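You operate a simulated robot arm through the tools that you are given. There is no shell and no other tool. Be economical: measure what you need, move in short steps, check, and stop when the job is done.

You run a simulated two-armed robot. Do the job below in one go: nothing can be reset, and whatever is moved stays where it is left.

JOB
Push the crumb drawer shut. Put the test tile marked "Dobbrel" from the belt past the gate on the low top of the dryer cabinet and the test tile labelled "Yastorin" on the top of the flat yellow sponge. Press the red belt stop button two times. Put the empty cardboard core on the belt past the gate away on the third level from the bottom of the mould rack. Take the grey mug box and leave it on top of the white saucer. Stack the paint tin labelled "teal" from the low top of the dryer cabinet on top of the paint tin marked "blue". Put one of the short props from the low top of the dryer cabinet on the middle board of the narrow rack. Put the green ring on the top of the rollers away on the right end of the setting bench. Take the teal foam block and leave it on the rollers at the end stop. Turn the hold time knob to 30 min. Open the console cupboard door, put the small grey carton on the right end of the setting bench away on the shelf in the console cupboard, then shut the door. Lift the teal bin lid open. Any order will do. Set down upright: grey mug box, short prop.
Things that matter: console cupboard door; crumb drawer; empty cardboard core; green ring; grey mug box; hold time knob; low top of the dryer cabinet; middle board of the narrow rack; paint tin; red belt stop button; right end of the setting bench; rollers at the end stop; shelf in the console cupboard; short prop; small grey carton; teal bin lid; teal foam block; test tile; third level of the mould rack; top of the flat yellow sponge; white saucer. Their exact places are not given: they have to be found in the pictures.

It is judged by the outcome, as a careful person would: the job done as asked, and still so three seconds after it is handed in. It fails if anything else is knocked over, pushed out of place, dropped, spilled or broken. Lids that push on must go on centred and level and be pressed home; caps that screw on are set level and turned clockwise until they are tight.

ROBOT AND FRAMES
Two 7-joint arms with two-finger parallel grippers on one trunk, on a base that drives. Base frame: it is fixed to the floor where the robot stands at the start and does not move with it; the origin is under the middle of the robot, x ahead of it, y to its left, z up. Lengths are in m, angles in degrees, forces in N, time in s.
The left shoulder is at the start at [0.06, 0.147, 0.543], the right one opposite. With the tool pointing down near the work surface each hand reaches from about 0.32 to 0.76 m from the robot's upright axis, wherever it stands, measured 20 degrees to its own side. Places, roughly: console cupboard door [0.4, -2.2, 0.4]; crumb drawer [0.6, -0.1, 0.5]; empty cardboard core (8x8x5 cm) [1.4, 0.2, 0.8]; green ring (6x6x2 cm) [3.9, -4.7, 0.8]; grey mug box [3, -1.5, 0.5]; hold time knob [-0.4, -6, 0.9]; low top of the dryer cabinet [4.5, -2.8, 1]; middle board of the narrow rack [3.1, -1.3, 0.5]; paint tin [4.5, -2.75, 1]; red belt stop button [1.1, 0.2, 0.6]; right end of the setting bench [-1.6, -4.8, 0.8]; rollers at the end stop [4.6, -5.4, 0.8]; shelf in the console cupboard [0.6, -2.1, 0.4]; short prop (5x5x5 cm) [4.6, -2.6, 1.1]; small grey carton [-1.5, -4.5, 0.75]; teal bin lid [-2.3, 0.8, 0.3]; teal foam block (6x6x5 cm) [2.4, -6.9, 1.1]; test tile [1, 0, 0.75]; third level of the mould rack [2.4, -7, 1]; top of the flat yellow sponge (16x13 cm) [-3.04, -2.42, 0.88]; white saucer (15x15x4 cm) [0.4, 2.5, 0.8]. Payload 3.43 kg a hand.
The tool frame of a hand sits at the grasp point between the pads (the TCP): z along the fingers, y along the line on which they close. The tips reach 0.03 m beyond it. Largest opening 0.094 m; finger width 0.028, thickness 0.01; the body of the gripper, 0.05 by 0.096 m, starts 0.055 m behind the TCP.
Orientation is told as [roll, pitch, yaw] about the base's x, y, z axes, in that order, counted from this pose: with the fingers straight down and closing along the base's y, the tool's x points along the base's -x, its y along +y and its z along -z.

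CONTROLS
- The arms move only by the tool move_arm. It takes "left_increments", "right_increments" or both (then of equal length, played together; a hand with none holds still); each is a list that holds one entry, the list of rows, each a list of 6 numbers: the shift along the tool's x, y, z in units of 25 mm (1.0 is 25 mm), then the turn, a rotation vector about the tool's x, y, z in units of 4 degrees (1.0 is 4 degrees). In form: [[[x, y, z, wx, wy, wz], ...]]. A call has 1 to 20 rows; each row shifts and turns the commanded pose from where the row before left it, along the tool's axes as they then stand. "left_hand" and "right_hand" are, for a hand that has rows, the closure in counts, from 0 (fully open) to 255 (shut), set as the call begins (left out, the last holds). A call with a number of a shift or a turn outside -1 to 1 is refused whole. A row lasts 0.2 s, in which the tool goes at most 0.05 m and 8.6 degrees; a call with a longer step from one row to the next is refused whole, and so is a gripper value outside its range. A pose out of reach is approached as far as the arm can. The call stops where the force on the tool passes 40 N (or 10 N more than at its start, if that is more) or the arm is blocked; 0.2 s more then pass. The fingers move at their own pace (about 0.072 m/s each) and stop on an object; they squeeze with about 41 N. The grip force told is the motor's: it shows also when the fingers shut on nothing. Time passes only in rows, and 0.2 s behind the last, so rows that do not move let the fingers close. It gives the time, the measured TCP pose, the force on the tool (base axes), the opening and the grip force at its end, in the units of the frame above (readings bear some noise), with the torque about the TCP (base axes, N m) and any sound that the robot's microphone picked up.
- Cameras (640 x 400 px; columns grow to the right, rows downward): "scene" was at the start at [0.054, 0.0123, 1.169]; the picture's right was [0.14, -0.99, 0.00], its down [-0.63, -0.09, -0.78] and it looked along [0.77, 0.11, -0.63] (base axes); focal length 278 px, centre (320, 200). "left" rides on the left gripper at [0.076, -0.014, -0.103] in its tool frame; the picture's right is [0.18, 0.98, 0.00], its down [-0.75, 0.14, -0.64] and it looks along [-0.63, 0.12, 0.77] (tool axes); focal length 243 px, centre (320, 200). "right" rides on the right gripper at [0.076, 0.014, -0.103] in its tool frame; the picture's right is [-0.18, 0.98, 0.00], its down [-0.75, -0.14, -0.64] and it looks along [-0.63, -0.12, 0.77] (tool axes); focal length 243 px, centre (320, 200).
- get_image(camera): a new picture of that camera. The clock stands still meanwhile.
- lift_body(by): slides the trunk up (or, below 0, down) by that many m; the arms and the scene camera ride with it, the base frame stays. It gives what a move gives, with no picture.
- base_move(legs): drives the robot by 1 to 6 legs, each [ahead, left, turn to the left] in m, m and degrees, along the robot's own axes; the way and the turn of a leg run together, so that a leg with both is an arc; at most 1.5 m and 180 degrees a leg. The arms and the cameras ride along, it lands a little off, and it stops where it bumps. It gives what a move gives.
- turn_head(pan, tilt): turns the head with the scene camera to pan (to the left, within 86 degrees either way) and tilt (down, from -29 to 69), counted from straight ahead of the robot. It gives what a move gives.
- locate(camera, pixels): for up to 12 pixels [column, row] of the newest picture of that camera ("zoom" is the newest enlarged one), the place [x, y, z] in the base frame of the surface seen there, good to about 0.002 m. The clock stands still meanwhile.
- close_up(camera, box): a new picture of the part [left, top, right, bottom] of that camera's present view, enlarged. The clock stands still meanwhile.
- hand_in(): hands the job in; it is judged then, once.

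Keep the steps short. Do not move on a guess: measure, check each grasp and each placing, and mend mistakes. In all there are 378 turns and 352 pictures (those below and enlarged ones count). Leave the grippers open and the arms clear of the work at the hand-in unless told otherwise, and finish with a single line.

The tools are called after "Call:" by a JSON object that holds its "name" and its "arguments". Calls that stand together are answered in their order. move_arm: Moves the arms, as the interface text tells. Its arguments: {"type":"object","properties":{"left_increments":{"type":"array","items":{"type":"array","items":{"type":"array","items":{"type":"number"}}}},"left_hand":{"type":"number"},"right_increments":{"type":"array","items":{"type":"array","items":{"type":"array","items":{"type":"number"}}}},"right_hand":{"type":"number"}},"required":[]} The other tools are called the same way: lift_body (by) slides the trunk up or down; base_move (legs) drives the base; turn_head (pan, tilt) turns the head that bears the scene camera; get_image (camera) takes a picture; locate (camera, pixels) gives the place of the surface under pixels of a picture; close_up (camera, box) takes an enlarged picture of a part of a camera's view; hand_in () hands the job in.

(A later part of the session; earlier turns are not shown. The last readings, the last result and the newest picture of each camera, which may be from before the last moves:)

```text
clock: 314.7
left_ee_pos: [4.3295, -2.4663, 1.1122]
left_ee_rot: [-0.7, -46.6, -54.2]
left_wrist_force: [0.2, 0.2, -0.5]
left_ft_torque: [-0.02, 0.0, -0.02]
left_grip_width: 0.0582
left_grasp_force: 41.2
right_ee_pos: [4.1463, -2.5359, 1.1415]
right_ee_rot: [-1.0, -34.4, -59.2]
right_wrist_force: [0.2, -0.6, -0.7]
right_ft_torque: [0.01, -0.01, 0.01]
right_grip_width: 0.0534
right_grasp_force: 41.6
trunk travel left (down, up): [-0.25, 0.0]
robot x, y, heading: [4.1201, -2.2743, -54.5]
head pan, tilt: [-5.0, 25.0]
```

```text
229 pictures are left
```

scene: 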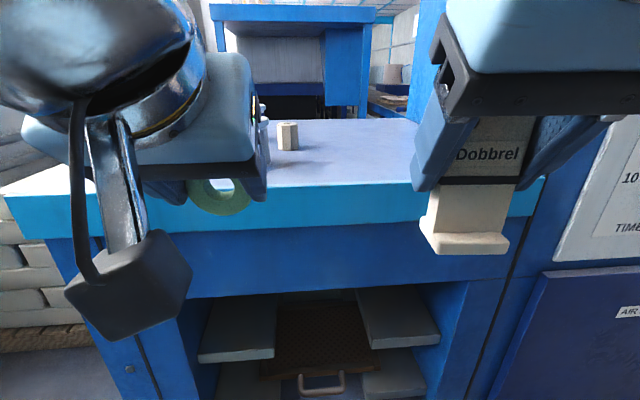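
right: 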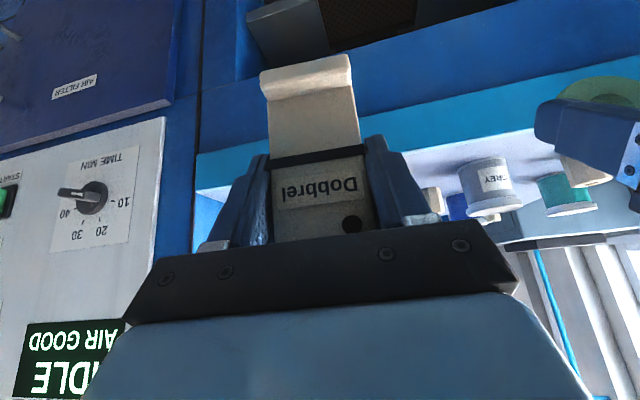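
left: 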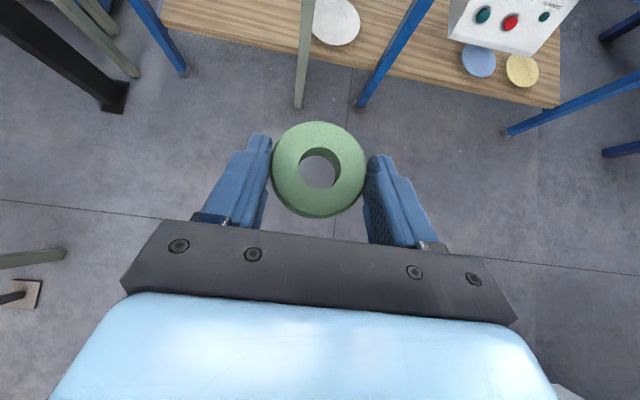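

Call:
{"name": "base_move", "arguments": {"legs": [[0.04, 0, 0]]}}

Call:
{"name": "move_arm", "arguments": {"right_increments": [[[0.37, 0, 0.545, 0, 0, 0], [-0.896, 0.1, 0.613, 0, 0, 0], [-0.896, 0.1, 0.613, 0, 0, 0], [-0.896, 0.1, 0.613, 0, 0, 0], [-0.896, 0.1, 0.613, 0, 0, 0], [-0.896, 0.1, 0.613, 0, 0, 0], [-0.896, 0.1, 0.613, 0, 0, 0], [-0.896, 0.1, 0.613, 0, 0, 0], [0, 0, 0, 0, 0, 0]]]}}

Call:
{"name": "get_image", "arguments": {"camera": "scene"}}

Call:
{"name": "get_image", "arguments": {"camera": "right"}}

```text
clock: 315.6
left_ee_pos: [4.3532, -2.4976, 1.114]
left_ee_rot: [-0.6, -46.7, -54.0]
left_wrist_force: [0.2, 0.1, -0.5]
left_ft_torque: [0.0, 0.0, 0.01]
left_grip_width: 0.0582
left_grasp_force: 41.2
right_ee_pos: [4.1689, -2.5674, 1.143]
right_ee_rot: [-1.0, -34.4, -59.3]
right_wrist_force: [-0.3, -0.3, -1.7]
right_ft_torque: [0.01, 0.03, 0.02]
right_grip_width: 0.0536
right_grasp_force: 40.8
trunk travel left (down, up): [-0.25, 0.0]
robot x, y, heading: [4.1411, -2.3087, -54.6]
head pan, tilt: [-5.0, 25.0]
```

```text
clock: 317.6
left_ee_pos: [4.3519, -2.4977, 1.1128]
left_ee_rot: [-0.7, -46.5, -54.3]
left_wrist_force: [-1.0, 0.4, -1.0]
left_ft_torque: [0.04, 0.03, 0.01]
left_grip_width: 0.0585
left_grasp_force: 41.2
right_ee_pos: [4.2817, -2.7248, 1.1244]
right_ee_rot: [-1.1, -34.5, -59.2]
right_wrist_force: [-0.3, 0.2, -0.9]
right_ft_torque: [-0.01, 0.01, 0.02]
right_grip_width: 0.0535
right_grasp_force: 41.1
trunk travel left (down, up): [-0.25, 0.0]
robot x, y, heading: [4.1432, -2.3089, -54.3]
head pan, tilt: [-5.0, 25.0]
```

```text
228 pictures are left
```

scene: 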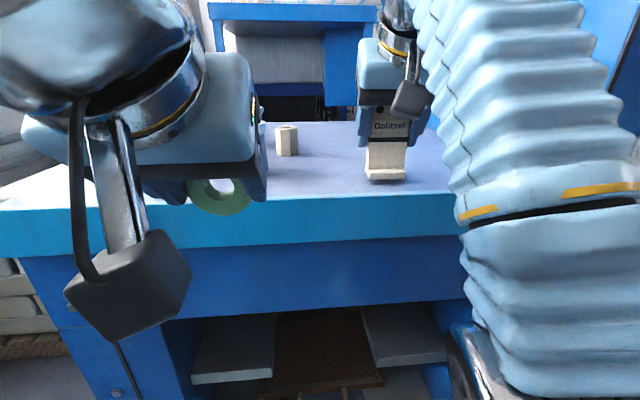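

```text
227 pictures are left
```

right: 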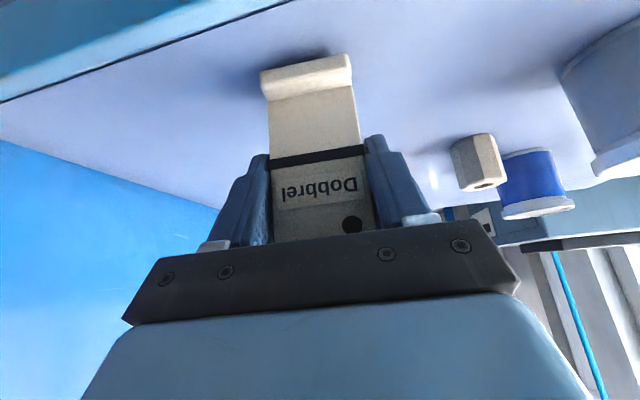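

Lower Dobbrel to contact.

Call:
{"name": "move_arm", "arguments": {"right_increments": [[[0.1, 0, 0.15, 0, 0, 0], [0.1, 0, 0.15, 0, 0, 0], [0.03, 0, 0.04, 0, 0, 0], [0, 0, 0, 0, 0, 0]]]}}

Call:
{"name": "close_up", "arguments": {"camera": "scene", "box": [320, 90, 450, 200]}}

```text
clock: 318.6
left_ee_pos: [4.3524, -2.4971, 1.1131]
left_ee_rot: [-0.8, -46.6, -54.1]
left_wrist_force: [0.4, 1.1, -0.3]
left_ft_torque: [-0.01, 0.01, -0.02]
left_grip_width: 0.0583
left_grasp_force: 41.3
right_ee_pos: [4.2798, -2.7242, 1.1169]
right_ee_rot: [-1.0, -34.7, -59.4]
right_wrist_force: [0.5, -7.1, 25.5]
right_ft_torque: [0.12, -0.52, -0.13]
right_grip_width: 0.0536
right_grasp_force: 40.9
trunk travel left (down, up): [-0.25, 0.0]
robot x, y, heading: [4.1419, -2.3075, -54.3]
head pan, tilt: [-5.0, 25.0]
```

```text
3.64 times, centred on (385, 145) of scene
```

zoom: 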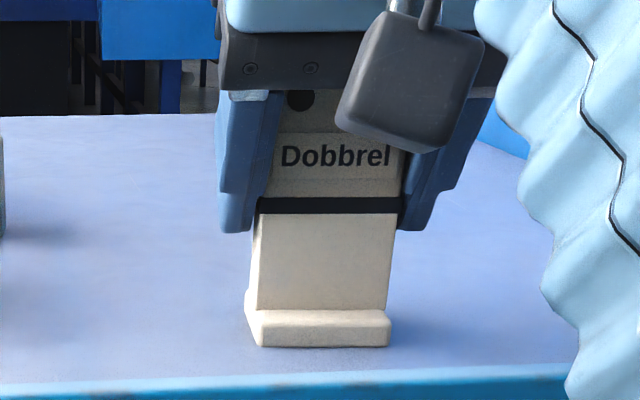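

In contact. Release and withdraw along the tool axis.

Call:
{"name": "move_arm", "arguments": {"right_increments": [[[-0.03, 0, -0.05, 0, 0, 0], [0, 0, 0, 0, 0, 0], [0, 0, 0, 0, 0, 0]]], "right_hand": 0}}

Call:
{"name": "move_arm", "arguments": {"right_increments": [[[0.5, 0, -0.5, 0, 0, 0], [0.8, 0, -0.7, 0, 0, 0], [0.8, 0, -0.7, 0, 0, 0], [0.8, 0, -0.7, 0, 0, 0], [0.8, 0, -0.7, 0, 0, 0]]]}}

Call:
{"name": "get_image", "arguments": {"camera": "scene"}}

```text
clock: 319.4
left_ee_pos: [4.3531, -2.4986, 1.1128]
left_ee_rot: [-0.7, -46.5, -54.3]
left_wrist_force: [-0.3, 1.1, -0.7]
left_ft_torque: [0.0, 0.01, 0.01]
left_grip_width: 0.0587
left_grasp_force: 41.2
right_ee_pos: [4.28, -2.7234, 1.1179]
right_ee_rot: [-0.9, -34.4, -59.3]
right_wrist_force: [-0.6, -0.3, -1.0]
right_ft_torque: [-0.03, -0.01, 0.03]
right_grip_width: 0.094
right_grasp_force: 0.1
trunk travel left (down, up): [-0.25, 0.0]
robot x, y, heading: [4.1397, -2.3072, -54.3]
head pan, tilt: [-5.0, 25.0]
```

```text
clock: 320.6
left_ee_pos: [4.3522, -2.4975, 1.1131]
left_ee_rot: [-0.7, -46.5, -54.2]
left_wrist_force: [0.5, 0.9, -0.6]
left_ft_torque: [-0.01, 0.03, -0.06]
left_grip_width: 0.0582
left_grasp_force: 41.3
right_ee_pos: [4.2195, -2.6147, 1.1316]
right_ee_rot: [-1.0, -34.5, -59.3]
right_wrist_force: [-0.1, -1.1, -0.3]
right_ft_torque: [0.0, 0.03, 0.0]
right_grip_width: 0.0941
right_grasp_force: 0.0
trunk travel left (down, up): [-0.25, 0.0]
robot x, y, heading: [4.1416, -2.3059, -54.4]
head pan, tilt: [-5.0, 25.0]
```

```text
225 pictures are left
```

scene: 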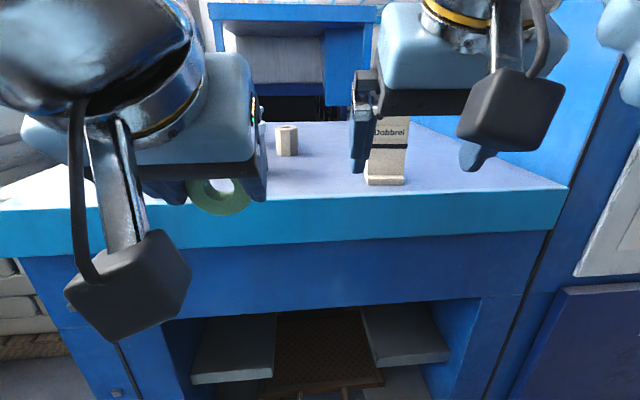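

Dobbrel stands. Now go round to the dryer's window side for the tins: back, left, turn, and slide in.

Call:
{"name": "base_move", "arguments": {"legs": [[-0.5, 0, 0], [0, 0.85, 0], [0, 0, -90]]}}

Call:
{"name": "move_arm", "arguments": {"right_increments": [[[-0.825, 0, 0.565, 0, 0, 0], [-0.825, 0, 0.565, 0, 0, 0], [-0.825, 0, 0.565, 0, 0, 0], [-0.825, 0, 0.565, 0, 0, 0], [0, 0, 0, -0.35, 0, -0.515], [0, 0, 0, -0.35, 0, -0.515], [0, 0, 0, 0, -0.95, 0], [0, 0, 0, 0, -0.95, 0], [0, 0, 0, 0, -0.95, 0], [0, 0, 0, 0, -0.95, 0], [0, 0, 0, 0, -0.95, 0], [0, 0, 0, 0, -0.95, 0], [0, 0, 0, 0, -0.95, 0], [0, 0, 0, 0, -0.95, 0]]]}}

Call:
{"name": "turn_head", "arguments": {"pan": 10, "tilt": 25}}

Call:
{"name": "get_image", "arguments": {"camera": "scene"}}

```text
clock: 331.4
left_ee_pos: [4.3375, -1.6303, 1.1129]
left_ee_rot: [-0.7, -46.7, -144.5]
left_wrist_force: [-0.2, -0.2, -0.4]
left_ft_torque: [-0.01, 0.0, -0.01]
left_grip_width: 0.0584
left_grasp_force: 41.3
right_ee_pos: [4.2202, -1.4961, 1.1328]
right_ee_rot: [-1.0, -34.3, -149.5]
right_wrist_force: [-0.4, -0.2, -0.7]
right_ft_torque: [-0.01, -0.01, -0.01]
right_grip_width: 0.0938
right_grasp_force: 0.0
trunk travel left (down, up): [-0.25, 0.0]
robot x, y, heading: [4.5263, -1.4195, -144.7]
head pan, tilt: [-5.0, 25.0]
```

```text
clock: 334.4
left_ee_pos: [4.3375, -1.6315, 1.1132]
left_ee_rot: [-0.8, -46.6, -144.4]
left_wrist_force: [0.3, 0.2, -0.6]
left_ft_torque: [-0.01, -0.02, -0.01]
left_grip_width: 0.0584
left_grasp_force: 41.2
right_ee_pos: [4.1324, -1.5466, 1.1332]
right_ee_rot: [-2.0, -64.8, -143.4]
right_wrist_force: [-0.4, -0.1, 0.1]
right_ft_torque: [0.0, -0.01, 0.04]
right_grip_width: 0.094
right_grasp_force: 0.0
trunk travel left (down, up): [-0.25, 0.0]
robot x, y, heading: [4.5321, -1.4214, -144.7]
head pan, tilt: [-5.0, 25.0]
```

```text
clock: 335.1
left_ee_pos: [4.3374, -1.6307, 1.1129]
left_ee_rot: [-0.7, -46.5, -144.5]
left_wrist_force: [1.1, -0.4, -0.6]
left_ft_torque: [0.03, 0.0, 0.0]
left_grip_width: 0.0582
left_grasp_force: 41.3
right_ee_pos: [4.1333, -1.5461, 1.1323]
right_ee_rot: [-2.0, -64.7, -143.3]
right_wrist_force: [0.3, -1.3, -0.4]
right_ft_torque: [-0.01, 0.02, -0.04]
right_grip_width: 0.0941
right_grasp_force: 0.2
trunk travel left (down, up): [-0.25, 0.0]
robot x, y, heading: [4.5243, -1.4175, -144.7]
head pan, tilt: [10.0, 25.0]
```

```text
224 pictures are left
```

scene: 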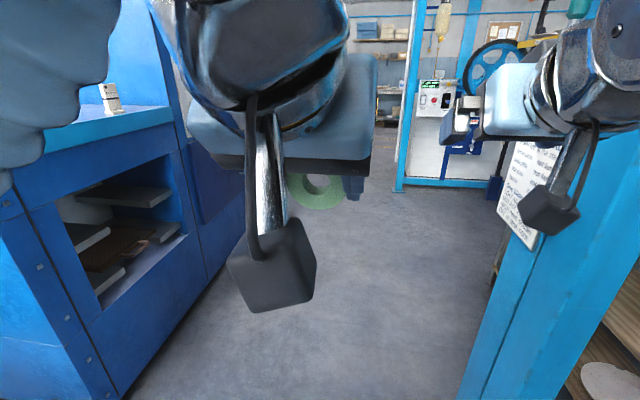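

Call:
{"name": "base_move", "arguments": {"legs": [[0.0, 1.15, 0.7]]}}

Call:
{"name": "turn_head", "arguments": {"pan": -5, "tilt": 22}}

Call:
{"name": "get_image", "arguments": {"camera": "scene"}}

Call:
{"name": "get_image", "arguments": {"camera": "right"}}

```text
clock: 341.1
left_ee_pos: [5.0332, -2.582, 1.1137]
left_ee_rot: [-0.7, -46.7, -143.0]
left_wrist_force: [0.3, -1.1, -0.4]
left_ft_torque: [-0.01, 0.0, -0.02]
left_grip_width: 0.0584
left_grasp_force: 41.3
right_ee_pos: [4.8269, -2.5037, 1.1323]
right_ee_rot: [-1.9, -64.6, -141.8]
right_wrist_force: [-0.1, 0.2, 0.3]
right_ft_torque: [-0.01, -0.01, -0.03]
right_grip_width: 0.094
right_grasp_force: 0.1
trunk travel left (down, up): [-0.25, 0.0]
robot x, y, heading: [5.2221, -2.3651, -143.1]
head pan, tilt: [10.0, 25.0]
```

```text
clock: 341.9
left_ee_pos: [5.0329, -2.5841, 1.1115]
left_ee_rot: [-0.8, -46.6, -142.9]
left_wrist_force: [0.5, -0.5, -1.4]
left_ft_torque: [-0.01, -0.02, 0.0]
left_grip_width: 0.0583
left_grasp_force: 40.7
right_ee_pos: [4.827, -2.5042, 1.1329]
right_ee_rot: [-2.0, -64.7, -141.8]
right_wrist_force: [-0.7, -0.8, -0.4]
right_ft_torque: [0.0, 0.01, 0.03]
right_grip_width: 0.0939
right_grasp_force: 0.1
trunk travel left (down, up): [-0.25, 0.0]
robot x, y, heading: [5.2176, -2.3674, -143.1]
head pan, tilt: [-5.0, 22.0]
```

```text
223 pictures are left
```

scene: 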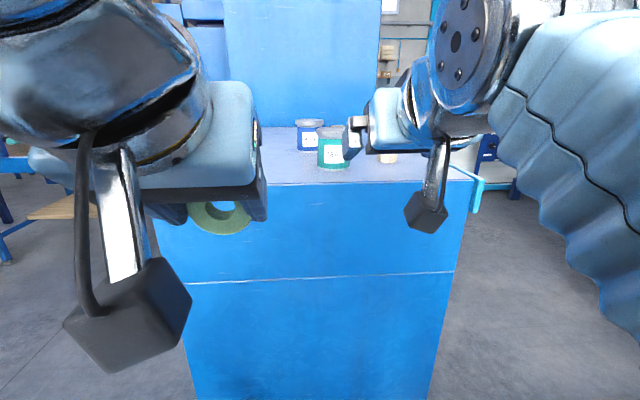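

```text
222 pictures are left
```

right: 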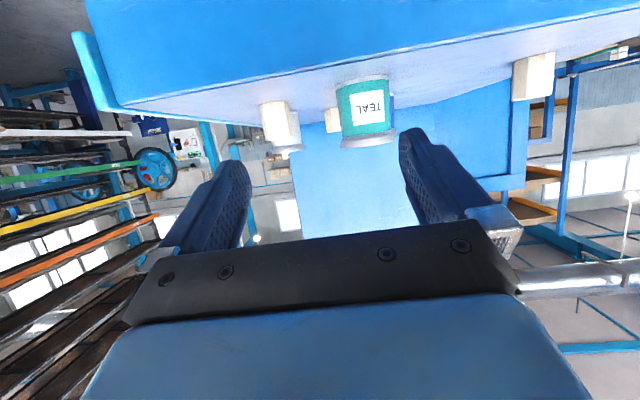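

Call:
{"name": "close_up", "arguments": {"camera": "scene", "box": [270, 100, 430, 200]}}

Call:
{"name": "locate", "arguments": {"camera": "zoom", "pixels": [[240, 115], [240, 155], [205, 118], [275, 118], [155, 78], [155, 110], [120, 82], [240, 250], [240, 340], [190, 240]]}}

Call:
{"name": "locate", "arguments": {"camera": "right", "pixels": [[362, 140], [365, 108], [345, 100], [388, 100], [280, 115], [535, 65], [285, 148], [330, 120], [366, 85]]}}

```text
4.00 times, centred on (350, 150) of scene
```

zoom: 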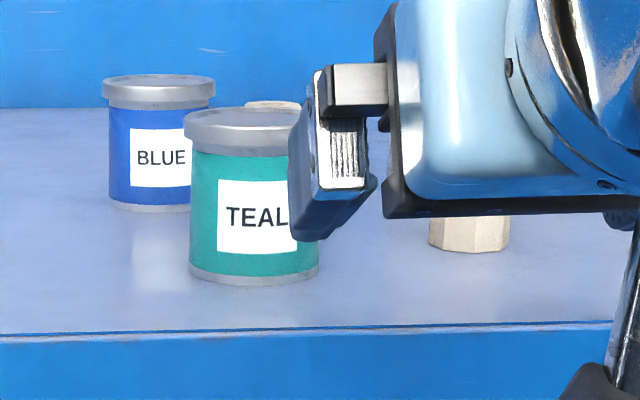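

```text
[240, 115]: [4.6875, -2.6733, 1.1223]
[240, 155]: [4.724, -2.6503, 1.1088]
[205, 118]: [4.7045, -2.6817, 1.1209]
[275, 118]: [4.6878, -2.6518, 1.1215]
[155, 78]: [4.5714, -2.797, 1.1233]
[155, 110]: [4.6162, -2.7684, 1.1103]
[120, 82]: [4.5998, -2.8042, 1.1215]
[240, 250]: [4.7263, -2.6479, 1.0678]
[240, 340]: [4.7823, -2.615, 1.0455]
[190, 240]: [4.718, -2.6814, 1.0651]
```

```text
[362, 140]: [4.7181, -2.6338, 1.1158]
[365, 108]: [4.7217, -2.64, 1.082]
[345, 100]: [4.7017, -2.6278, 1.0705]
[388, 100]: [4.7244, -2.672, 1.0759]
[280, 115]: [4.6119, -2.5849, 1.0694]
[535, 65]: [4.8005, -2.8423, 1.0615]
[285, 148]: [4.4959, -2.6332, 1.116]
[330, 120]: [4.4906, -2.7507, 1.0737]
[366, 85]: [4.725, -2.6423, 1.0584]
```

Teal tin centre ≈(4.698,−2.667), blue ≈(4.591,−2.787); tins 1.049–1.123. Right hand: align with teal and lower to z 1.085.

Call:
{"name": "move_arm", "arguments": {"right_increments": [[[0.237, 0.644, 0.997, 0, 0, 0], [0.237, 0.644, 0.997, 0, 0, 0], [0.237, 0.644, 0.997, 0, 0, 0], [0, 0, 0, 0, 0, 0]]]}}

Call:
{"name": "get_image", "arguments": {"camera": "right"}}

```text
clock: 342.9
left_ee_pos: [5.0335, -2.5833, 1.1124]
left_ee_rot: [-0.7, -46.5, -143.0]
left_wrist_force: [-0.2, -0.2, -0.7]
left_ft_torque: [0.03, 0.02, 0.01]
left_grip_width: 0.0584
left_grasp_force: 41.0
right_ee_pos: [4.807, -2.5761, 1.0835]
right_ee_rot: [-2.0, -64.7, -141.8]
right_wrist_force: [-0.2, 0.5, -0.4]
right_ft_torque: [0.0, 0.05, -0.01]
right_grip_width: 0.0942
right_grasp_force: 0.1
trunk travel left (down, up): [-0.25, 0.0]
robot x, y, heading: [5.2203, -2.3655, -143.1]
head pan, tilt: [-5.0, 22.0]
```

```text
220 pictures are left
```

right: 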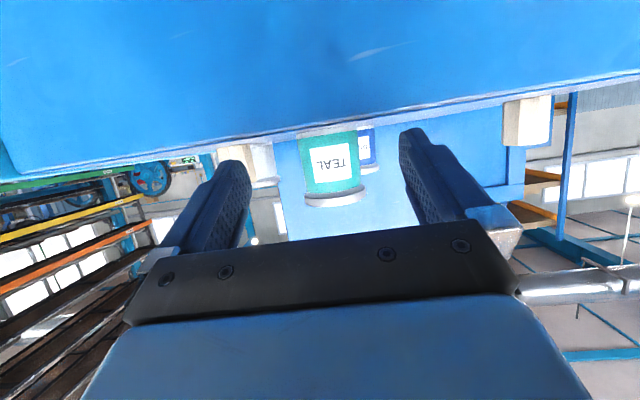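

Call:
{"name": "move_arm", "arguments": {"right_increments": [[[-0.405, 0, 0.855, 0, 0, 0], [-0.405, 0, 0.855, 0, 0, 0], [-0.405, 0, 0.855, 0, 0, 0], [-0.405, 0, 0.855, 0, 0, 0], [-0.405, 0, 0.855, 0, 0, 0], [-0.405, 0, 0.855, 0, 0, 0], [0, 0, 0, 0, 0, 0]]]}}

Call:
{"name": "get_image", "arguments": {"camera": "right"}}

Call:
{"name": "close_up", "arguments": {"camera": "scene", "box": [270, 90, 430, 210]}}

```text
clock: 344.4
left_ee_pos: [5.0329, -2.5832, 1.113]
left_ee_rot: [-0.8, -46.5, -143.0]
left_wrist_force: [-0.2, -0.7, -0.4]
left_ft_torque: [0.01, -0.03, -0.01]
left_grip_width: 0.0582
left_grasp_force: 41.1
right_ee_pos: [4.6915, -2.6614, 1.0855]
right_ee_rot: [-2.0, -64.6, -141.8]
right_wrist_force: [0.4, 0.0, 0.0]
right_ft_torque: [0.02, -0.03, -0.06]
right_grip_width: 0.0937
right_grasp_force: 0.1
trunk travel left (down, up): [-0.25, 0.0]
robot x, y, heading: [5.2186, -2.3684, -143.0]
head pan, tilt: [-5.0, 22.0]
```

```text
219 pictures are left
```

right: 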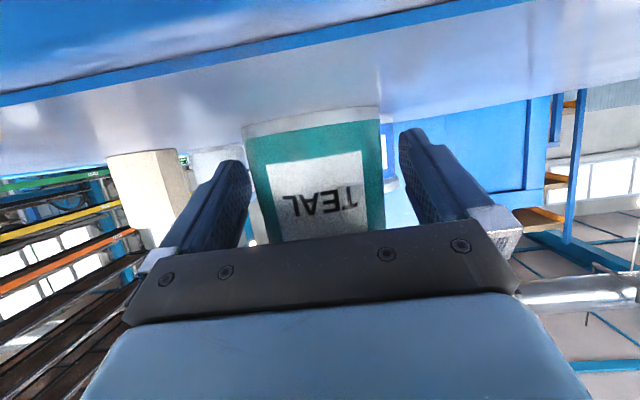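

```text
3.33 times, centred on (350, 150) of scene
```

zoom: 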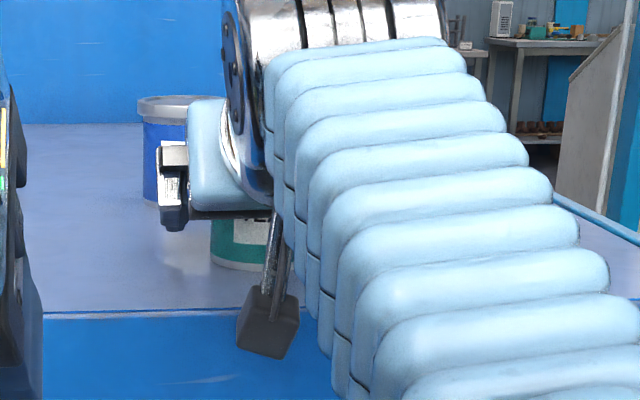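

Straddled. Shift 5 mm toward tool −y and close.

Call:
{"name": "move_arm", "arguments": {"right_increments": [[[0, -0.2, 0, 0, 0, 0], [0, 0, 0, 0, 0, 0]]]}}

Call:
{"name": "move_arm", "arguments": {"right_increments": [[[0, 0, 0, 0, 0, 0], [0, 0, 0, 0, 0, 0], [0, 0, 0, 0, 0, 0], [0, 0, 0, 0, 0, 0]]], "right_hand": 255}}

Call:
{"name": "get_image", "arguments": {"camera": "right"}}

```text
clock: 345.1
left_ee_pos: [5.0328, -2.5837, 1.1131]
left_ee_rot: [-0.7, -46.6, -143.0]
left_wrist_force: [-0.2, -0.2, 0.1]
left_ft_torque: [0.04, -0.03, 0.02]
left_grip_width: 0.0586
left_grasp_force: 41.2
right_ee_pos: [4.6909, -2.6558, 1.0857]
right_ee_rot: [-2.0, -64.7, -141.8]
right_wrist_force: [-0.1, -0.6, 1.2]
right_ft_torque: [-0.01, -0.01, 0.06]
right_grip_width: 0.094
right_grasp_force: 0.1
trunk travel left (down, up): [-0.25, 0.0]
robot x, y, heading: [5.2179, -2.3619, -143.2]
head pan, tilt: [-5.0, 22.0]
```

```text
clock: 346.1
left_ee_pos: [5.0336, -2.5842, 1.1128]
left_ee_rot: [-0.7, -46.6, -143.0]
left_wrist_force: [0.5, -0.9, -0.4]
left_ft_torque: [0.04, 0.02, 0.0]
left_grip_width: 0.0587
left_grasp_force: 40.6
right_ee_pos: [4.6901, -2.6586, 1.0851]
right_ee_rot: [-2.0, -64.8, -141.8]
right_wrist_force: [0.3, -1.4, 1.2]
right_ft_torque: [-0.1, -0.09, 0.01]
right_grip_width: 0.0677
right_grasp_force: 40.8
trunk travel left (down, up): [-0.25, 0.0]
robot x, y, heading: [5.2211, -2.3709, -143.3]
head pan, tilt: [-5.0, 22.0]
```

```text
217 pictures are left
```

right: 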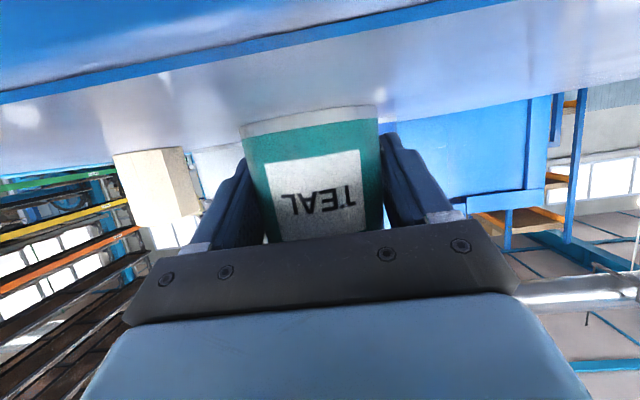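

Gripped. Lift 4 cm, pull back 10 cm, lift to z≈1.175.

Call:
{"name": "move_arm", "arguments": {"right_increments": [[[-0.73, 0, -0.34, 0, 0, 0], [-0.72, 0, -0.34, 0, 0, 0], [0.427, 0, -0.904, 0, 0, 0], [0.427, 0, -0.904, 0, 0, 0], [0.427, 0, -0.904, 0, 0, 0], [0.427, 0, -0.904, 0, 0, 0], [-0.904, 0, -0.427, 0, 0, 0], [-0.904, 0, -0.427, 0, 0, 0], [0, 0, 0, 0, 0, 0]]]}}

Call:
{"name": "get_image", "arguments": {"camera": "scene"}}

Call:
{"name": "get_image", "arguments": {"camera": "right"}}

```text
clock: 348.1
left_ee_pos: [5.0326, -2.5825, 1.1136]
left_ee_rot: [-0.7, -46.6, -143.1]
left_wrist_force: [0.7, -0.2, -0.2]
left_ft_torque: [0.0, 0.0, 0.0]
left_grip_width: 0.0586
left_grasp_force: 41.0
right_ee_pos: [4.7718, -2.5986, 1.1734]
right_ee_rot: [-2.0, -64.7, -141.7]
right_wrist_force: [0.7, 0.3, -3.6]
right_ft_torque: [-0.02, -0.01, 0.0]
right_grip_width: 0.0678
right_grasp_force: 40.9
trunk travel left (down, up): [-0.25, 0.0]
robot x, y, heading: [5.2167, -2.3672, -143.4]
head pan, tilt: [-5.0, 22.0]
```

```text
216 pictures are left
```

scene: 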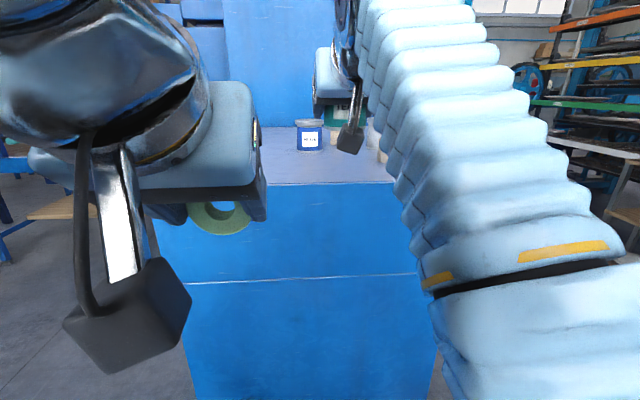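

```text
215 pictures are left
```

right: 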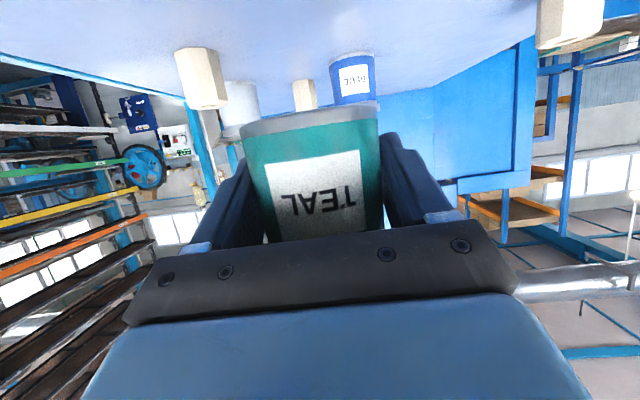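

Call:
{"name": "locate", "arguments": {"camera": "right", "pixels": [[312, 130], [313, 160], [245, 135], [378, 118], [318, 220], [354, 75], [357, 98], [336, 98], [376, 95], [310, 115], [355, 58]]}}

Call:
{"name": "close_up", "arguments": {"camera": "scene", "box": [280, 40, 400, 160]}}

Call:
{"name": "locate", "arguments": {"camera": "zoom", "pixels": [[150, 425], [150, 428], [90, 340], [160, 335], [150, 268], [110, 270], [80, 270], [290, 240], [310, 235]]}}

```text
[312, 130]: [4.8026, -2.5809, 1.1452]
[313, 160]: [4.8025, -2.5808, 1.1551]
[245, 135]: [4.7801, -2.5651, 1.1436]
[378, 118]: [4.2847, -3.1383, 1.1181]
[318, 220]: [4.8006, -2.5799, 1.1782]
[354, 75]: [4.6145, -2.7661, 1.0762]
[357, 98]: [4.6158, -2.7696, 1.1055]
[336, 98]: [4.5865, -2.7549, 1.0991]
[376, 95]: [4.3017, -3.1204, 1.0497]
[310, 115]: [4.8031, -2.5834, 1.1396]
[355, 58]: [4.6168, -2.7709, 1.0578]
```

```text
3.33 times, centred on (340, 100) of scene
```

zoom: 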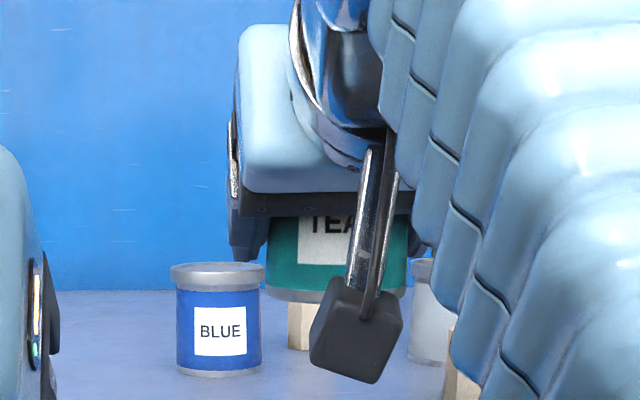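

```text
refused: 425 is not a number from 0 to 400
```

Held tin's axis ≈ TCP; blue centre ≈(4.589,−2.786). Drive ahead 0.19 m with the tin above everything (bottom z 1.137).

Call:
{"name": "base_move", "arguments": {"legs": [[0.1, 0, 0], [0.09, 0, 0]]}}

Call:
{"name": "get_image", "arguments": {"camera": "right"}}

Call:
{"name": "get_image", "arguments": {"camera": "scene"}}

```text
clock: 349.9
left_ee_pos: [4.8818, -2.6961, 1.113]
left_ee_rot: [-0.6, -46.6, -143.0]
left_wrist_force: [-0.5, 0.3, -0.8]
left_ft_torque: [-0.01, 0.02, -0.02]
left_grip_width: 0.0584
left_grasp_force: 40.9
right_ee_pos: [4.6207, -2.7119, 1.1743]
right_ee_rot: [-2.0, -64.6, -141.9]
right_wrist_force: [-0.2, 0.2, -3.2]
right_ft_torque: [-0.03, -0.01, 0.0]
right_grip_width: 0.0679
right_grasp_force: 40.5
trunk travel left (down, up): [-0.25, 0.0]
robot x, y, heading: [5.069, -2.481, -143.4]
head pan, tilt: [-5.0, 22.0]
```

```text
213 pictures are left
```

right: 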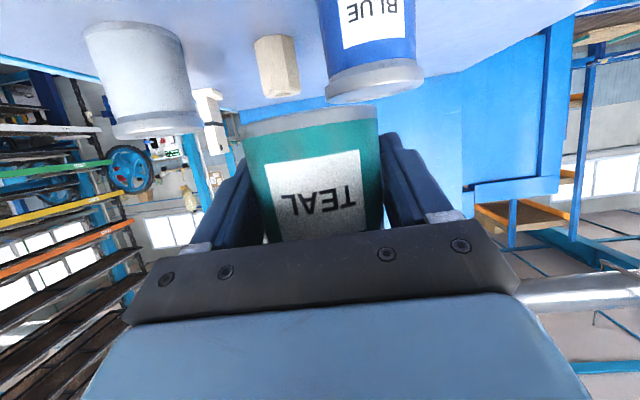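

```text
212 pictures are left
```

scene: 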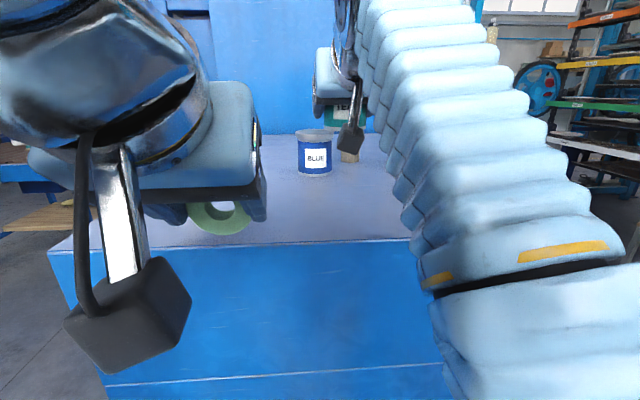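

Call:
{"name": "locate", "arguments": {"camera": "right", "pixels": [[368, 40], [372, 68], [375, 82], [330, 80], [420, 68], [345, 60], [405, 50], [310, 150], [312, 118]]}}

Call:
{"name": "close_up", "arguments": {"camera": "scene", "box": [280, 100, 380, 180]}}

Call:
{"name": "locate", "arguments": {"camera": "zoom", "pixels": [[220, 195], [220, 228], [220, 215], [110, 217], [330, 220], [220, 300], [140, 300], [300, 300], [220, 240]]}}

```text
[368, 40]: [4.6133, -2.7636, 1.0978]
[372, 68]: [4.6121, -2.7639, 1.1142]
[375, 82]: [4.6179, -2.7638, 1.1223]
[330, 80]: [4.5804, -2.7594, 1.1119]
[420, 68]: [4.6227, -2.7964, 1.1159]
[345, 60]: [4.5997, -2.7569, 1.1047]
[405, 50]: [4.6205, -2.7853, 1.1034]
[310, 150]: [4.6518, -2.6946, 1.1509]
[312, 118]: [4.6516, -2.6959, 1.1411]
```

```text
5.00 times, centred on (330, 140) of scene
```

zoom: 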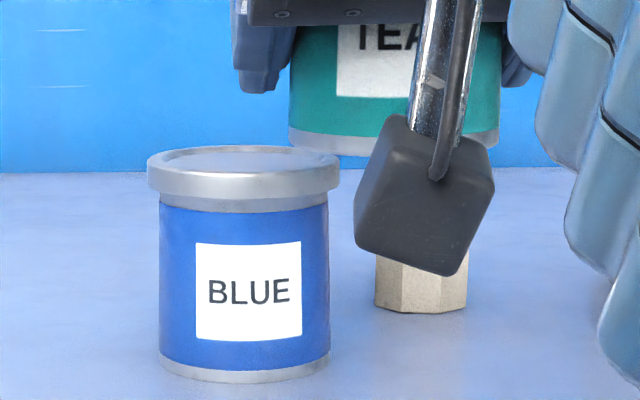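

```text
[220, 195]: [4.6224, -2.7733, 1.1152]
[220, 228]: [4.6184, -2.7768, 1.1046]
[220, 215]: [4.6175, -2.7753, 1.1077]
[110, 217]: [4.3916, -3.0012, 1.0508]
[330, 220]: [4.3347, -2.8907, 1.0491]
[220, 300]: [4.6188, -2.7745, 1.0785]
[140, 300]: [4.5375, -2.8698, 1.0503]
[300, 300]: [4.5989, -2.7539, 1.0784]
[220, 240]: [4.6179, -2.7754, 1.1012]
```

Blue centre refined (4.5875,−2.787). Base ahead 2 cm more, then arm 5.4 cm forward, 3.8 cm left.

Call:
{"name": "base_move", "arguments": {"legs": [[0.02, 0, 0]]}}

Call:
{"name": "move_arm", "arguments": {"right_increments": [[[-0.15, 0.385, 0.5, 0, 0, 0], [-0.2, 0.385, 0.5, 0, 0, 0], [-0.2, 0.385, 0.5, 0, 0, 0], [-0.2, 0.385, 0.5, 0, 0, 0], [0, 0, 0, 0, 0, 0]]]}}

Call:
{"name": "get_image", "arguments": {"camera": "right"}}

Call:
{"name": "close_up", "arguments": {"camera": "scene", "box": [260, 60, 420, 180]}}

```text
clock: 350.7
left_ee_pos: [4.8651, -2.708, 1.1119]
left_ee_rot: [-0.7, -46.6, -143.1]
left_wrist_force: [0.0, 0.3, -0.5]
left_ft_torque: [-0.01, -0.02, -0.04]
left_grip_width: 0.0586
left_grasp_force: 41.1
right_ee_pos: [4.6046, -2.7238, 1.1738]
right_ee_rot: [-1.9, -64.7, -141.8]
right_wrist_force: [0.2, 0.3, -2.5]
right_ft_torque: [-0.05, 0.03, 0.03]
right_grip_width: 0.0678
right_grasp_force: 41.4
trunk travel left (down, up): [-0.25, 0.0]
robot x, y, heading: [5.0502, -2.4945, -142.9]
head pan, tilt: [-5.0, 22.0]
```

```text
clock: 351.9
left_ee_pos: [4.8653, -2.7092, 1.1128]
left_ee_rot: [-0.7, -46.5, -143.0]
left_wrist_force: [-0.6, -0.4, -0.3]
left_ft_torque: [-0.03, -0.02, 0.01]
left_grip_width: 0.0584
left_grasp_force: 40.5
right_ee_pos: [4.5847, -2.7868, 1.1689]
right_ee_rot: [-2.0, -64.7, -141.9]
right_wrist_force: [0.7, -0.1, -2.8]
right_ft_torque: [-0.04, -0.01, -0.01]
right_grip_width: 0.0676
right_grasp_force: 41.0
trunk travel left (down, up): [-0.25, 0.0]
robot x, y, heading: [5.0489, -2.4977, -142.9]
head pan, tilt: [-5.0, 22.0]
```

```text
210 pictures are left
```

right: 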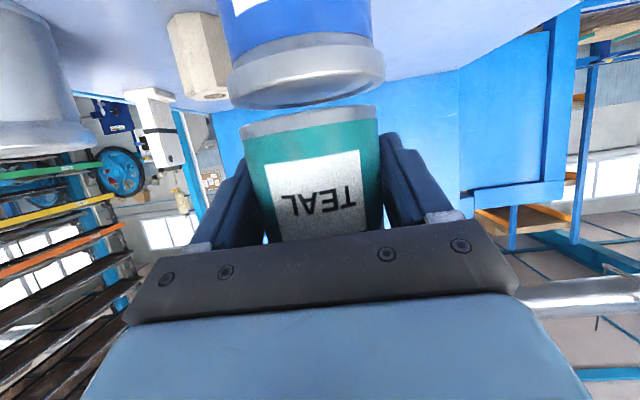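

```text
3.33 times, centred on (340, 120) of scene
```

zoom: 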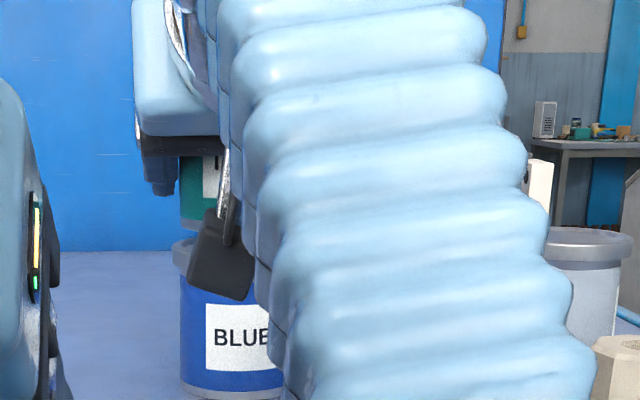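

Call:
{"name": "locate", "arguments": {"camera": "right", "pixels": [[307, 70], [309, 95], [240, 75], [375, 65], [312, 124], [312, 160], [250, 150], [375, 140]]}}

```text
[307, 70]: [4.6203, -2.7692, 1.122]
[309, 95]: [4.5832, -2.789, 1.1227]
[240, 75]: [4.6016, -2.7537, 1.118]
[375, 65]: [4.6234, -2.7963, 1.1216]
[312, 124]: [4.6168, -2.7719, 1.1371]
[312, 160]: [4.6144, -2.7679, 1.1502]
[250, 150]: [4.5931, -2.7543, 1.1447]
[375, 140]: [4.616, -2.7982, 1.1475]
```

Alignment within ~4 mm; tweak and lower 13 mm onto the blue lid.

Call:
{"name": "move_arm", "arguments": {"right_increments": [[[0.046, 0.1, -0.098, 0, 0, 0], [0.18, 0, 0.085, 0, 0, 0], [0.18, 0, 0.085, 0, 0, 0], [0.1, 0, 0.05, 0, 0, 0], [0.05, 0, 0.02, 0, 0, 0], [0, 0, 0, 0, 0, 0]]]}}

Call:
{"name": "get_image", "arguments": {"camera": "right"}}

```text
clock: 353.3
left_ee_pos: [4.867, -2.7082, 1.1142]
left_ee_rot: [-0.7, -46.7, -143.0]
left_wrist_force: [-0.5, -0.3, -0.4]
left_ft_torque: [-0.01, -0.03, -0.03]
left_grip_width: 0.0581
left_grasp_force: 40.9
right_ee_pos: [4.5886, -2.784, 1.1574]
right_ee_rot: [-2.1, -65.0, -141.8]
right_wrist_force: [-0.5, 1.5, 37.1]
right_ft_torque: [-0.24, -0.43, 0.03]
right_grip_width: 0.068
right_grasp_force: 40.9
trunk travel left (down, up): [-0.25, 0.0]
robot x, y, heading: [5.0533, -2.4918, -143.3]
head pan, tilt: [-5.0, 22.0]
```

```text
208 pictures are left
```

right: 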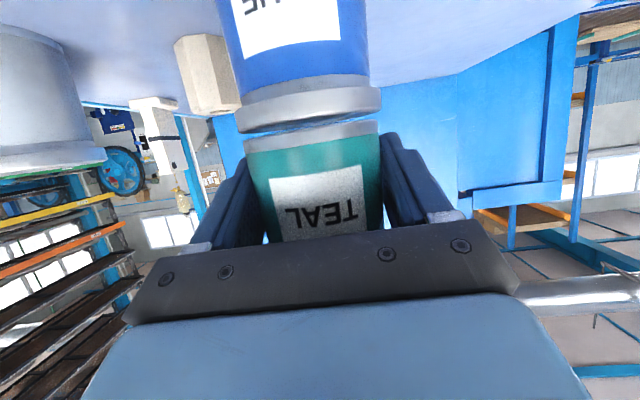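

Contact. Relax 2 mm and open.

Call:
{"name": "move_arm", "arguments": {"right_increments": [[[-0.07, 0, -0.035, 0, 0, 0], [0, 0, 0, 0, 0, 0]]]}}

Call:
{"name": "move_arm", "arguments": {"right_increments": [[[0, 0, 0, 0, 0, 0], [0, 0, 0, 0, 0, 0], [0, 0, 0, 0, 0, 0]]], "right_hand": 0}}

Call:
{"name": "get_image", "arguments": {"camera": "right"}}

```text
clock: 353.9
left_ee_pos: [4.8659, -2.7072, 1.1141]
left_ee_rot: [-0.8, -46.8, -143.0]
left_wrist_force: [-0.5, 1.1, -0.8]
left_ft_torque: [-0.03, -0.01, 0.01]
left_grip_width: 0.0585
left_grasp_force: 40.9
right_ee_pos: [4.5897, -2.7852, 1.1569]
right_ee_rot: [-1.9, -64.8, -141.9]
right_wrist_force: [0.2, 3.7, 22.2]
right_ft_torque: [-0.38, 0.11, -0.03]
right_grip_width: 0.0676
right_grasp_force: 40.6
trunk travel left (down, up): [-0.25, 0.0]
robot x, y, heading: [5.0537, -2.4913, -143.1]
head pan, tilt: [-5.0, 22.0]
```

```text
clock: 354.7
left_ee_pos: [4.8655, -2.708, 1.1122]
left_ee_rot: [-0.8, -46.5, -143.1]
left_wrist_force: [0.3, 0.1, -0.3]
left_ft_torque: [0.02, -0.01, 0.0]
left_grip_width: 0.0583
left_grasp_force: 41.0
right_ee_pos: [4.5881, -2.787, 1.1571]
right_ee_rot: [-2.0, -64.6, -141.8]
right_wrist_force: [-0.3, 0.7, 0.9]
right_ft_torque: [0.01, -0.01, 0.0]
right_grip_width: 0.0941
right_grasp_force: 0.1
trunk travel left (down, up): [-0.25, 0.0]
robot x, y, heading: [5.0501, -2.4961, -143.1]
head pan, tilt: [-5.0, 22.0]
```

```text
207 pictures are left
```

right: 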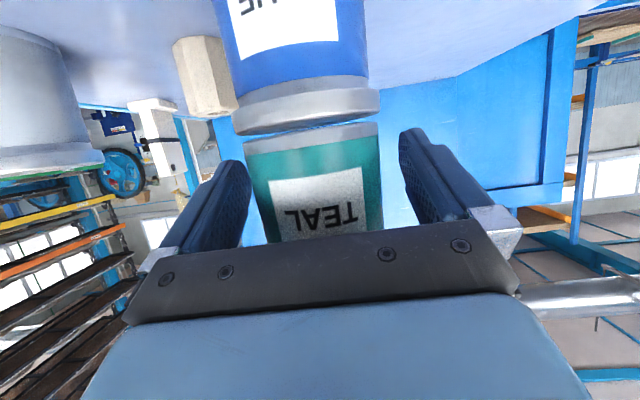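

Call:
{"name": "move_arm", "arguments": {"right_increments": [[[0.2, 0, -0.42, 0, 0, 0], [0.427, 0, -0.904, 0, 0, 0], [0.427, 0, -0.904, 0, 0, 0], [0.427, 0, -0.904, 0, 0, 0], [0.427, 0, -0.904, 0, 0, 0], [0.427, 0, -0.904, 0, 0, 0]]]}}

Call:
{"name": "get_image", "arguments": {"camera": "right"}}

Call:
{"name": "get_image", "arguments": {"camera": "scene"}}

```text
clock: 356.1
left_ee_pos: [4.8653, -2.7088, 1.1127]
left_ee_rot: [-0.7, -46.5, -143.1]
left_wrist_force: [-0.3, -0.7, 0.2]
left_ft_torque: [0.01, -0.02, 0.03]
left_grip_width: 0.0583
left_grasp_force: 41.1
right_ee_pos: [4.6968, -2.7079, 1.1573]
right_ee_rot: [-2.0, -64.7, -142.0]
right_wrist_force: [-0.5, -0.7, 0.1]
right_ft_torque: [0.01, -0.01, 0.01]
right_grip_width: 0.0941
right_grasp_force: 0.1
trunk travel left (down, up): [-0.25, 0.0]
robot x, y, heading: [5.0488, -2.4925, -142.9]
head pan, tilt: [-5.0, 22.0]
```

```text
206 pictures are left
```

right: 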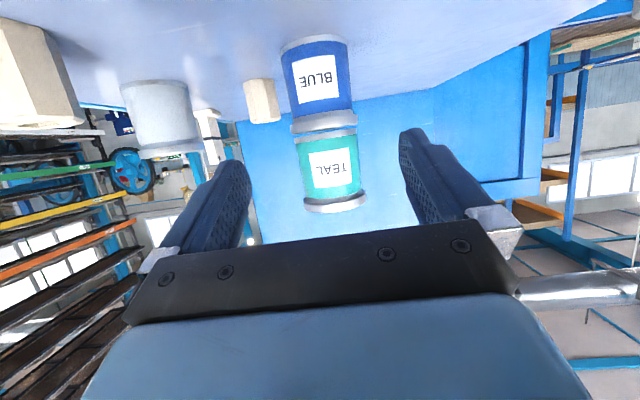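

```text
205 pictures are left
```

scene: 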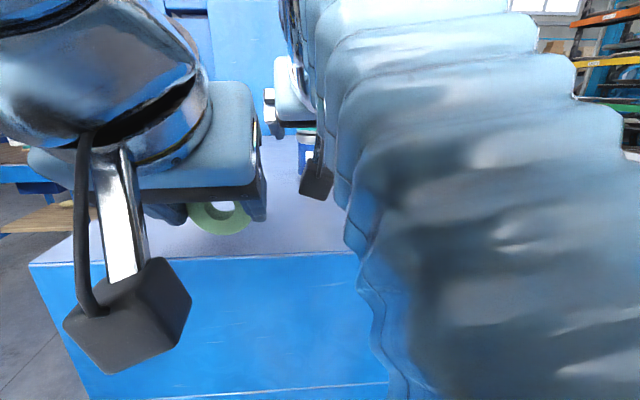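

Teal stands squarely on blue. Now the short prop at (4.595,−2.594): back off, reduce tilt to −46°, shift right 15 cm.

Call:
{"name": "move_arm", "arguments": {"right_increments": [[[0.427, 0, -0.904, 0, 0, 0], [0.427, 0, -0.904, 0, 0, 0], [0.427, 0, -0.904, 0, 0, 0], [0.427, 0, -0.904, 0, 0, 0], [0.3, 0, -0.7, 0, 0, 0], [0, 0, 0, 0, 0.93, 0], [0, 0, 0, 0, 0.93, 0], [0, 0, 0, 0, 0.93, 0], [0, 0, 0, 0, 0.93, 0], [0, 0, 0, 0, 0.93, 0], [0, -0.87, 0, 0, 0, 0], [0, -0.87, 0, 0, 0, 0], [0, -0.87, 0, 0, 0, 0], [0, -0.87, 0, 0, 0, 0], [0, -0.87, 0, 0, 0, 0], [0, -0.87, 0, 0, 0, 0], [0, -0.87, 0, 0, 0, 0]]]}}

Call:
{"name": "get_image", "arguments": {"camera": "right"}}

Call:
{"name": "get_image", "arguments": {"camera": "scene"}}

```text
clock: 359.7
left_ee_pos: [4.864, -2.7087, 1.1126]
left_ee_rot: [-0.6, -46.6, -143.1]
left_wrist_force: [0.6, 0.3, -0.7]
left_ft_torque: [0.0, -0.05, 0.04]
left_grip_width: 0.0581
left_grasp_force: 41.2
right_ee_pos: [4.703, -2.5115, 1.159]
right_ee_rot: [-1.2, -46.2, -142.7]
right_wrist_force: [0.0, 0.4, -0.2]
right_ft_torque: [0.02, 0.01, -0.04]
right_grip_width: 0.094
right_grasp_force: 0.0
trunk travel left (down, up): [-0.25, 0.0]
robot x, y, heading: [5.0534, -2.4925, -143.3]
head pan, tilt: [-5.0, 22.0]
```

```text
204 pictures are left
```

right: 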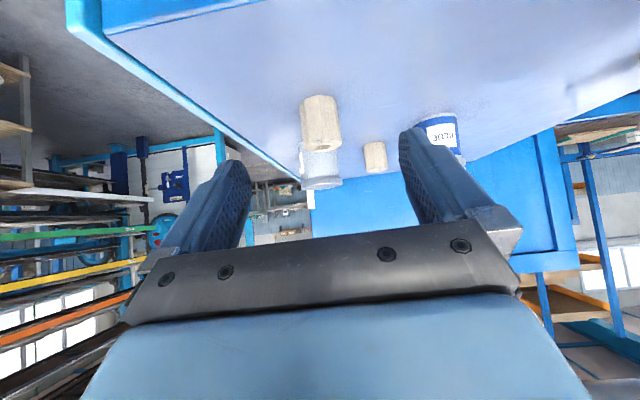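

```text
203 pictures are left
```

scene: 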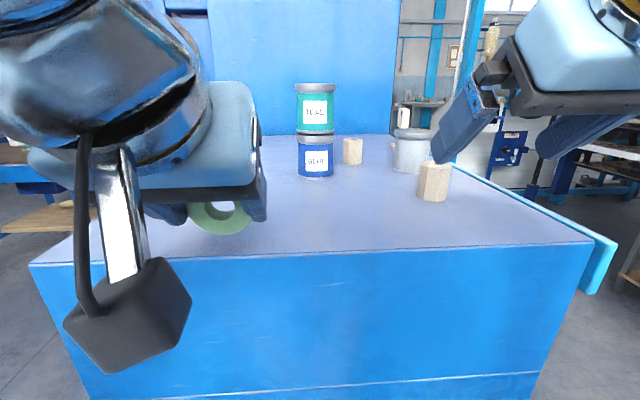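

Locate the prop precisely from both cameras.

Call:
{"name": "locate", "arguments": {"camera": "right", "pixels": [[320, 143], [320, 125], [304, 120], [338, 118], [318, 105], [328, 145]]}}

Call:
{"name": "locate", "arguments": {"camera": "scene", "pixels": [[436, 165], [434, 180], [422, 180], [448, 182], [434, 198]]}}

```text
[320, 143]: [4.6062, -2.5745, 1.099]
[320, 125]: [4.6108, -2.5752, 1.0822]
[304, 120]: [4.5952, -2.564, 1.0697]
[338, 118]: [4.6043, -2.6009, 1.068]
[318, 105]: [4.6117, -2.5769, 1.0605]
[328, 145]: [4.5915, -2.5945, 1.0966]
```

```text
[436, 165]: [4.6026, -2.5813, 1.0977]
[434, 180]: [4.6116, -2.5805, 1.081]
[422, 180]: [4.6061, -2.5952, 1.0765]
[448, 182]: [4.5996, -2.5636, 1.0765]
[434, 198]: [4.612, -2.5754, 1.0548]
```

Call:
{"name": "move_arm", "arguments": {"right_increments": [[[-0.206, -0.026, 0.876, 0, 0, 0], [-0.206, -0.026, 0.876, 0, 0, 0], [-0.206, -0.026, 0.876, 0, 0, 0], [-0.206, -0.026, 0.876, 0, 0, 0], [-0.206, -0.026, 0.876, 0, 0, 0], [-0.206, -0.026, 0.876, 0, 0, 0], [-0.206, -0.026, 0.876, 0, 0, 0], [0, 0, 0, 0, 0, 0]]]}}

Call:
{"name": "get_image", "arguments": {"camera": "right"}}

```text
clock: 361.5
left_ee_pos: [4.8673, -2.7074, 1.1137]
left_ee_rot: [-0.7, -46.7, -143.0]
left_wrist_force: [-0.1, 1.0, -1.9]
left_ft_torque: [0.03, -0.03, 0.01]
left_grip_width: 0.0583
left_grasp_force: 41.5
right_ee_pos: [4.5932, -2.5867, 1.0809]
right_ee_rot: [-1.2, -46.5, -142.6]
right_wrist_force: [8.8, 8.0, 18.1]
right_ft_torque: [-0.62, -0.63, 0.62]
right_grip_width: 0.0933
right_grasp_force: 0.0
trunk travel left (down, up): [-0.25, 0.0]
robot x, y, heading: [5.0558, -2.4905, -143.2]
head pan, tilt: [-5.0, 22.0]
```

```text
202 pictures are left
```

right: 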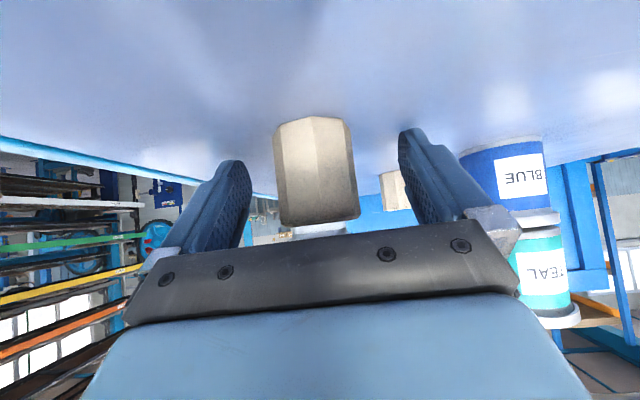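

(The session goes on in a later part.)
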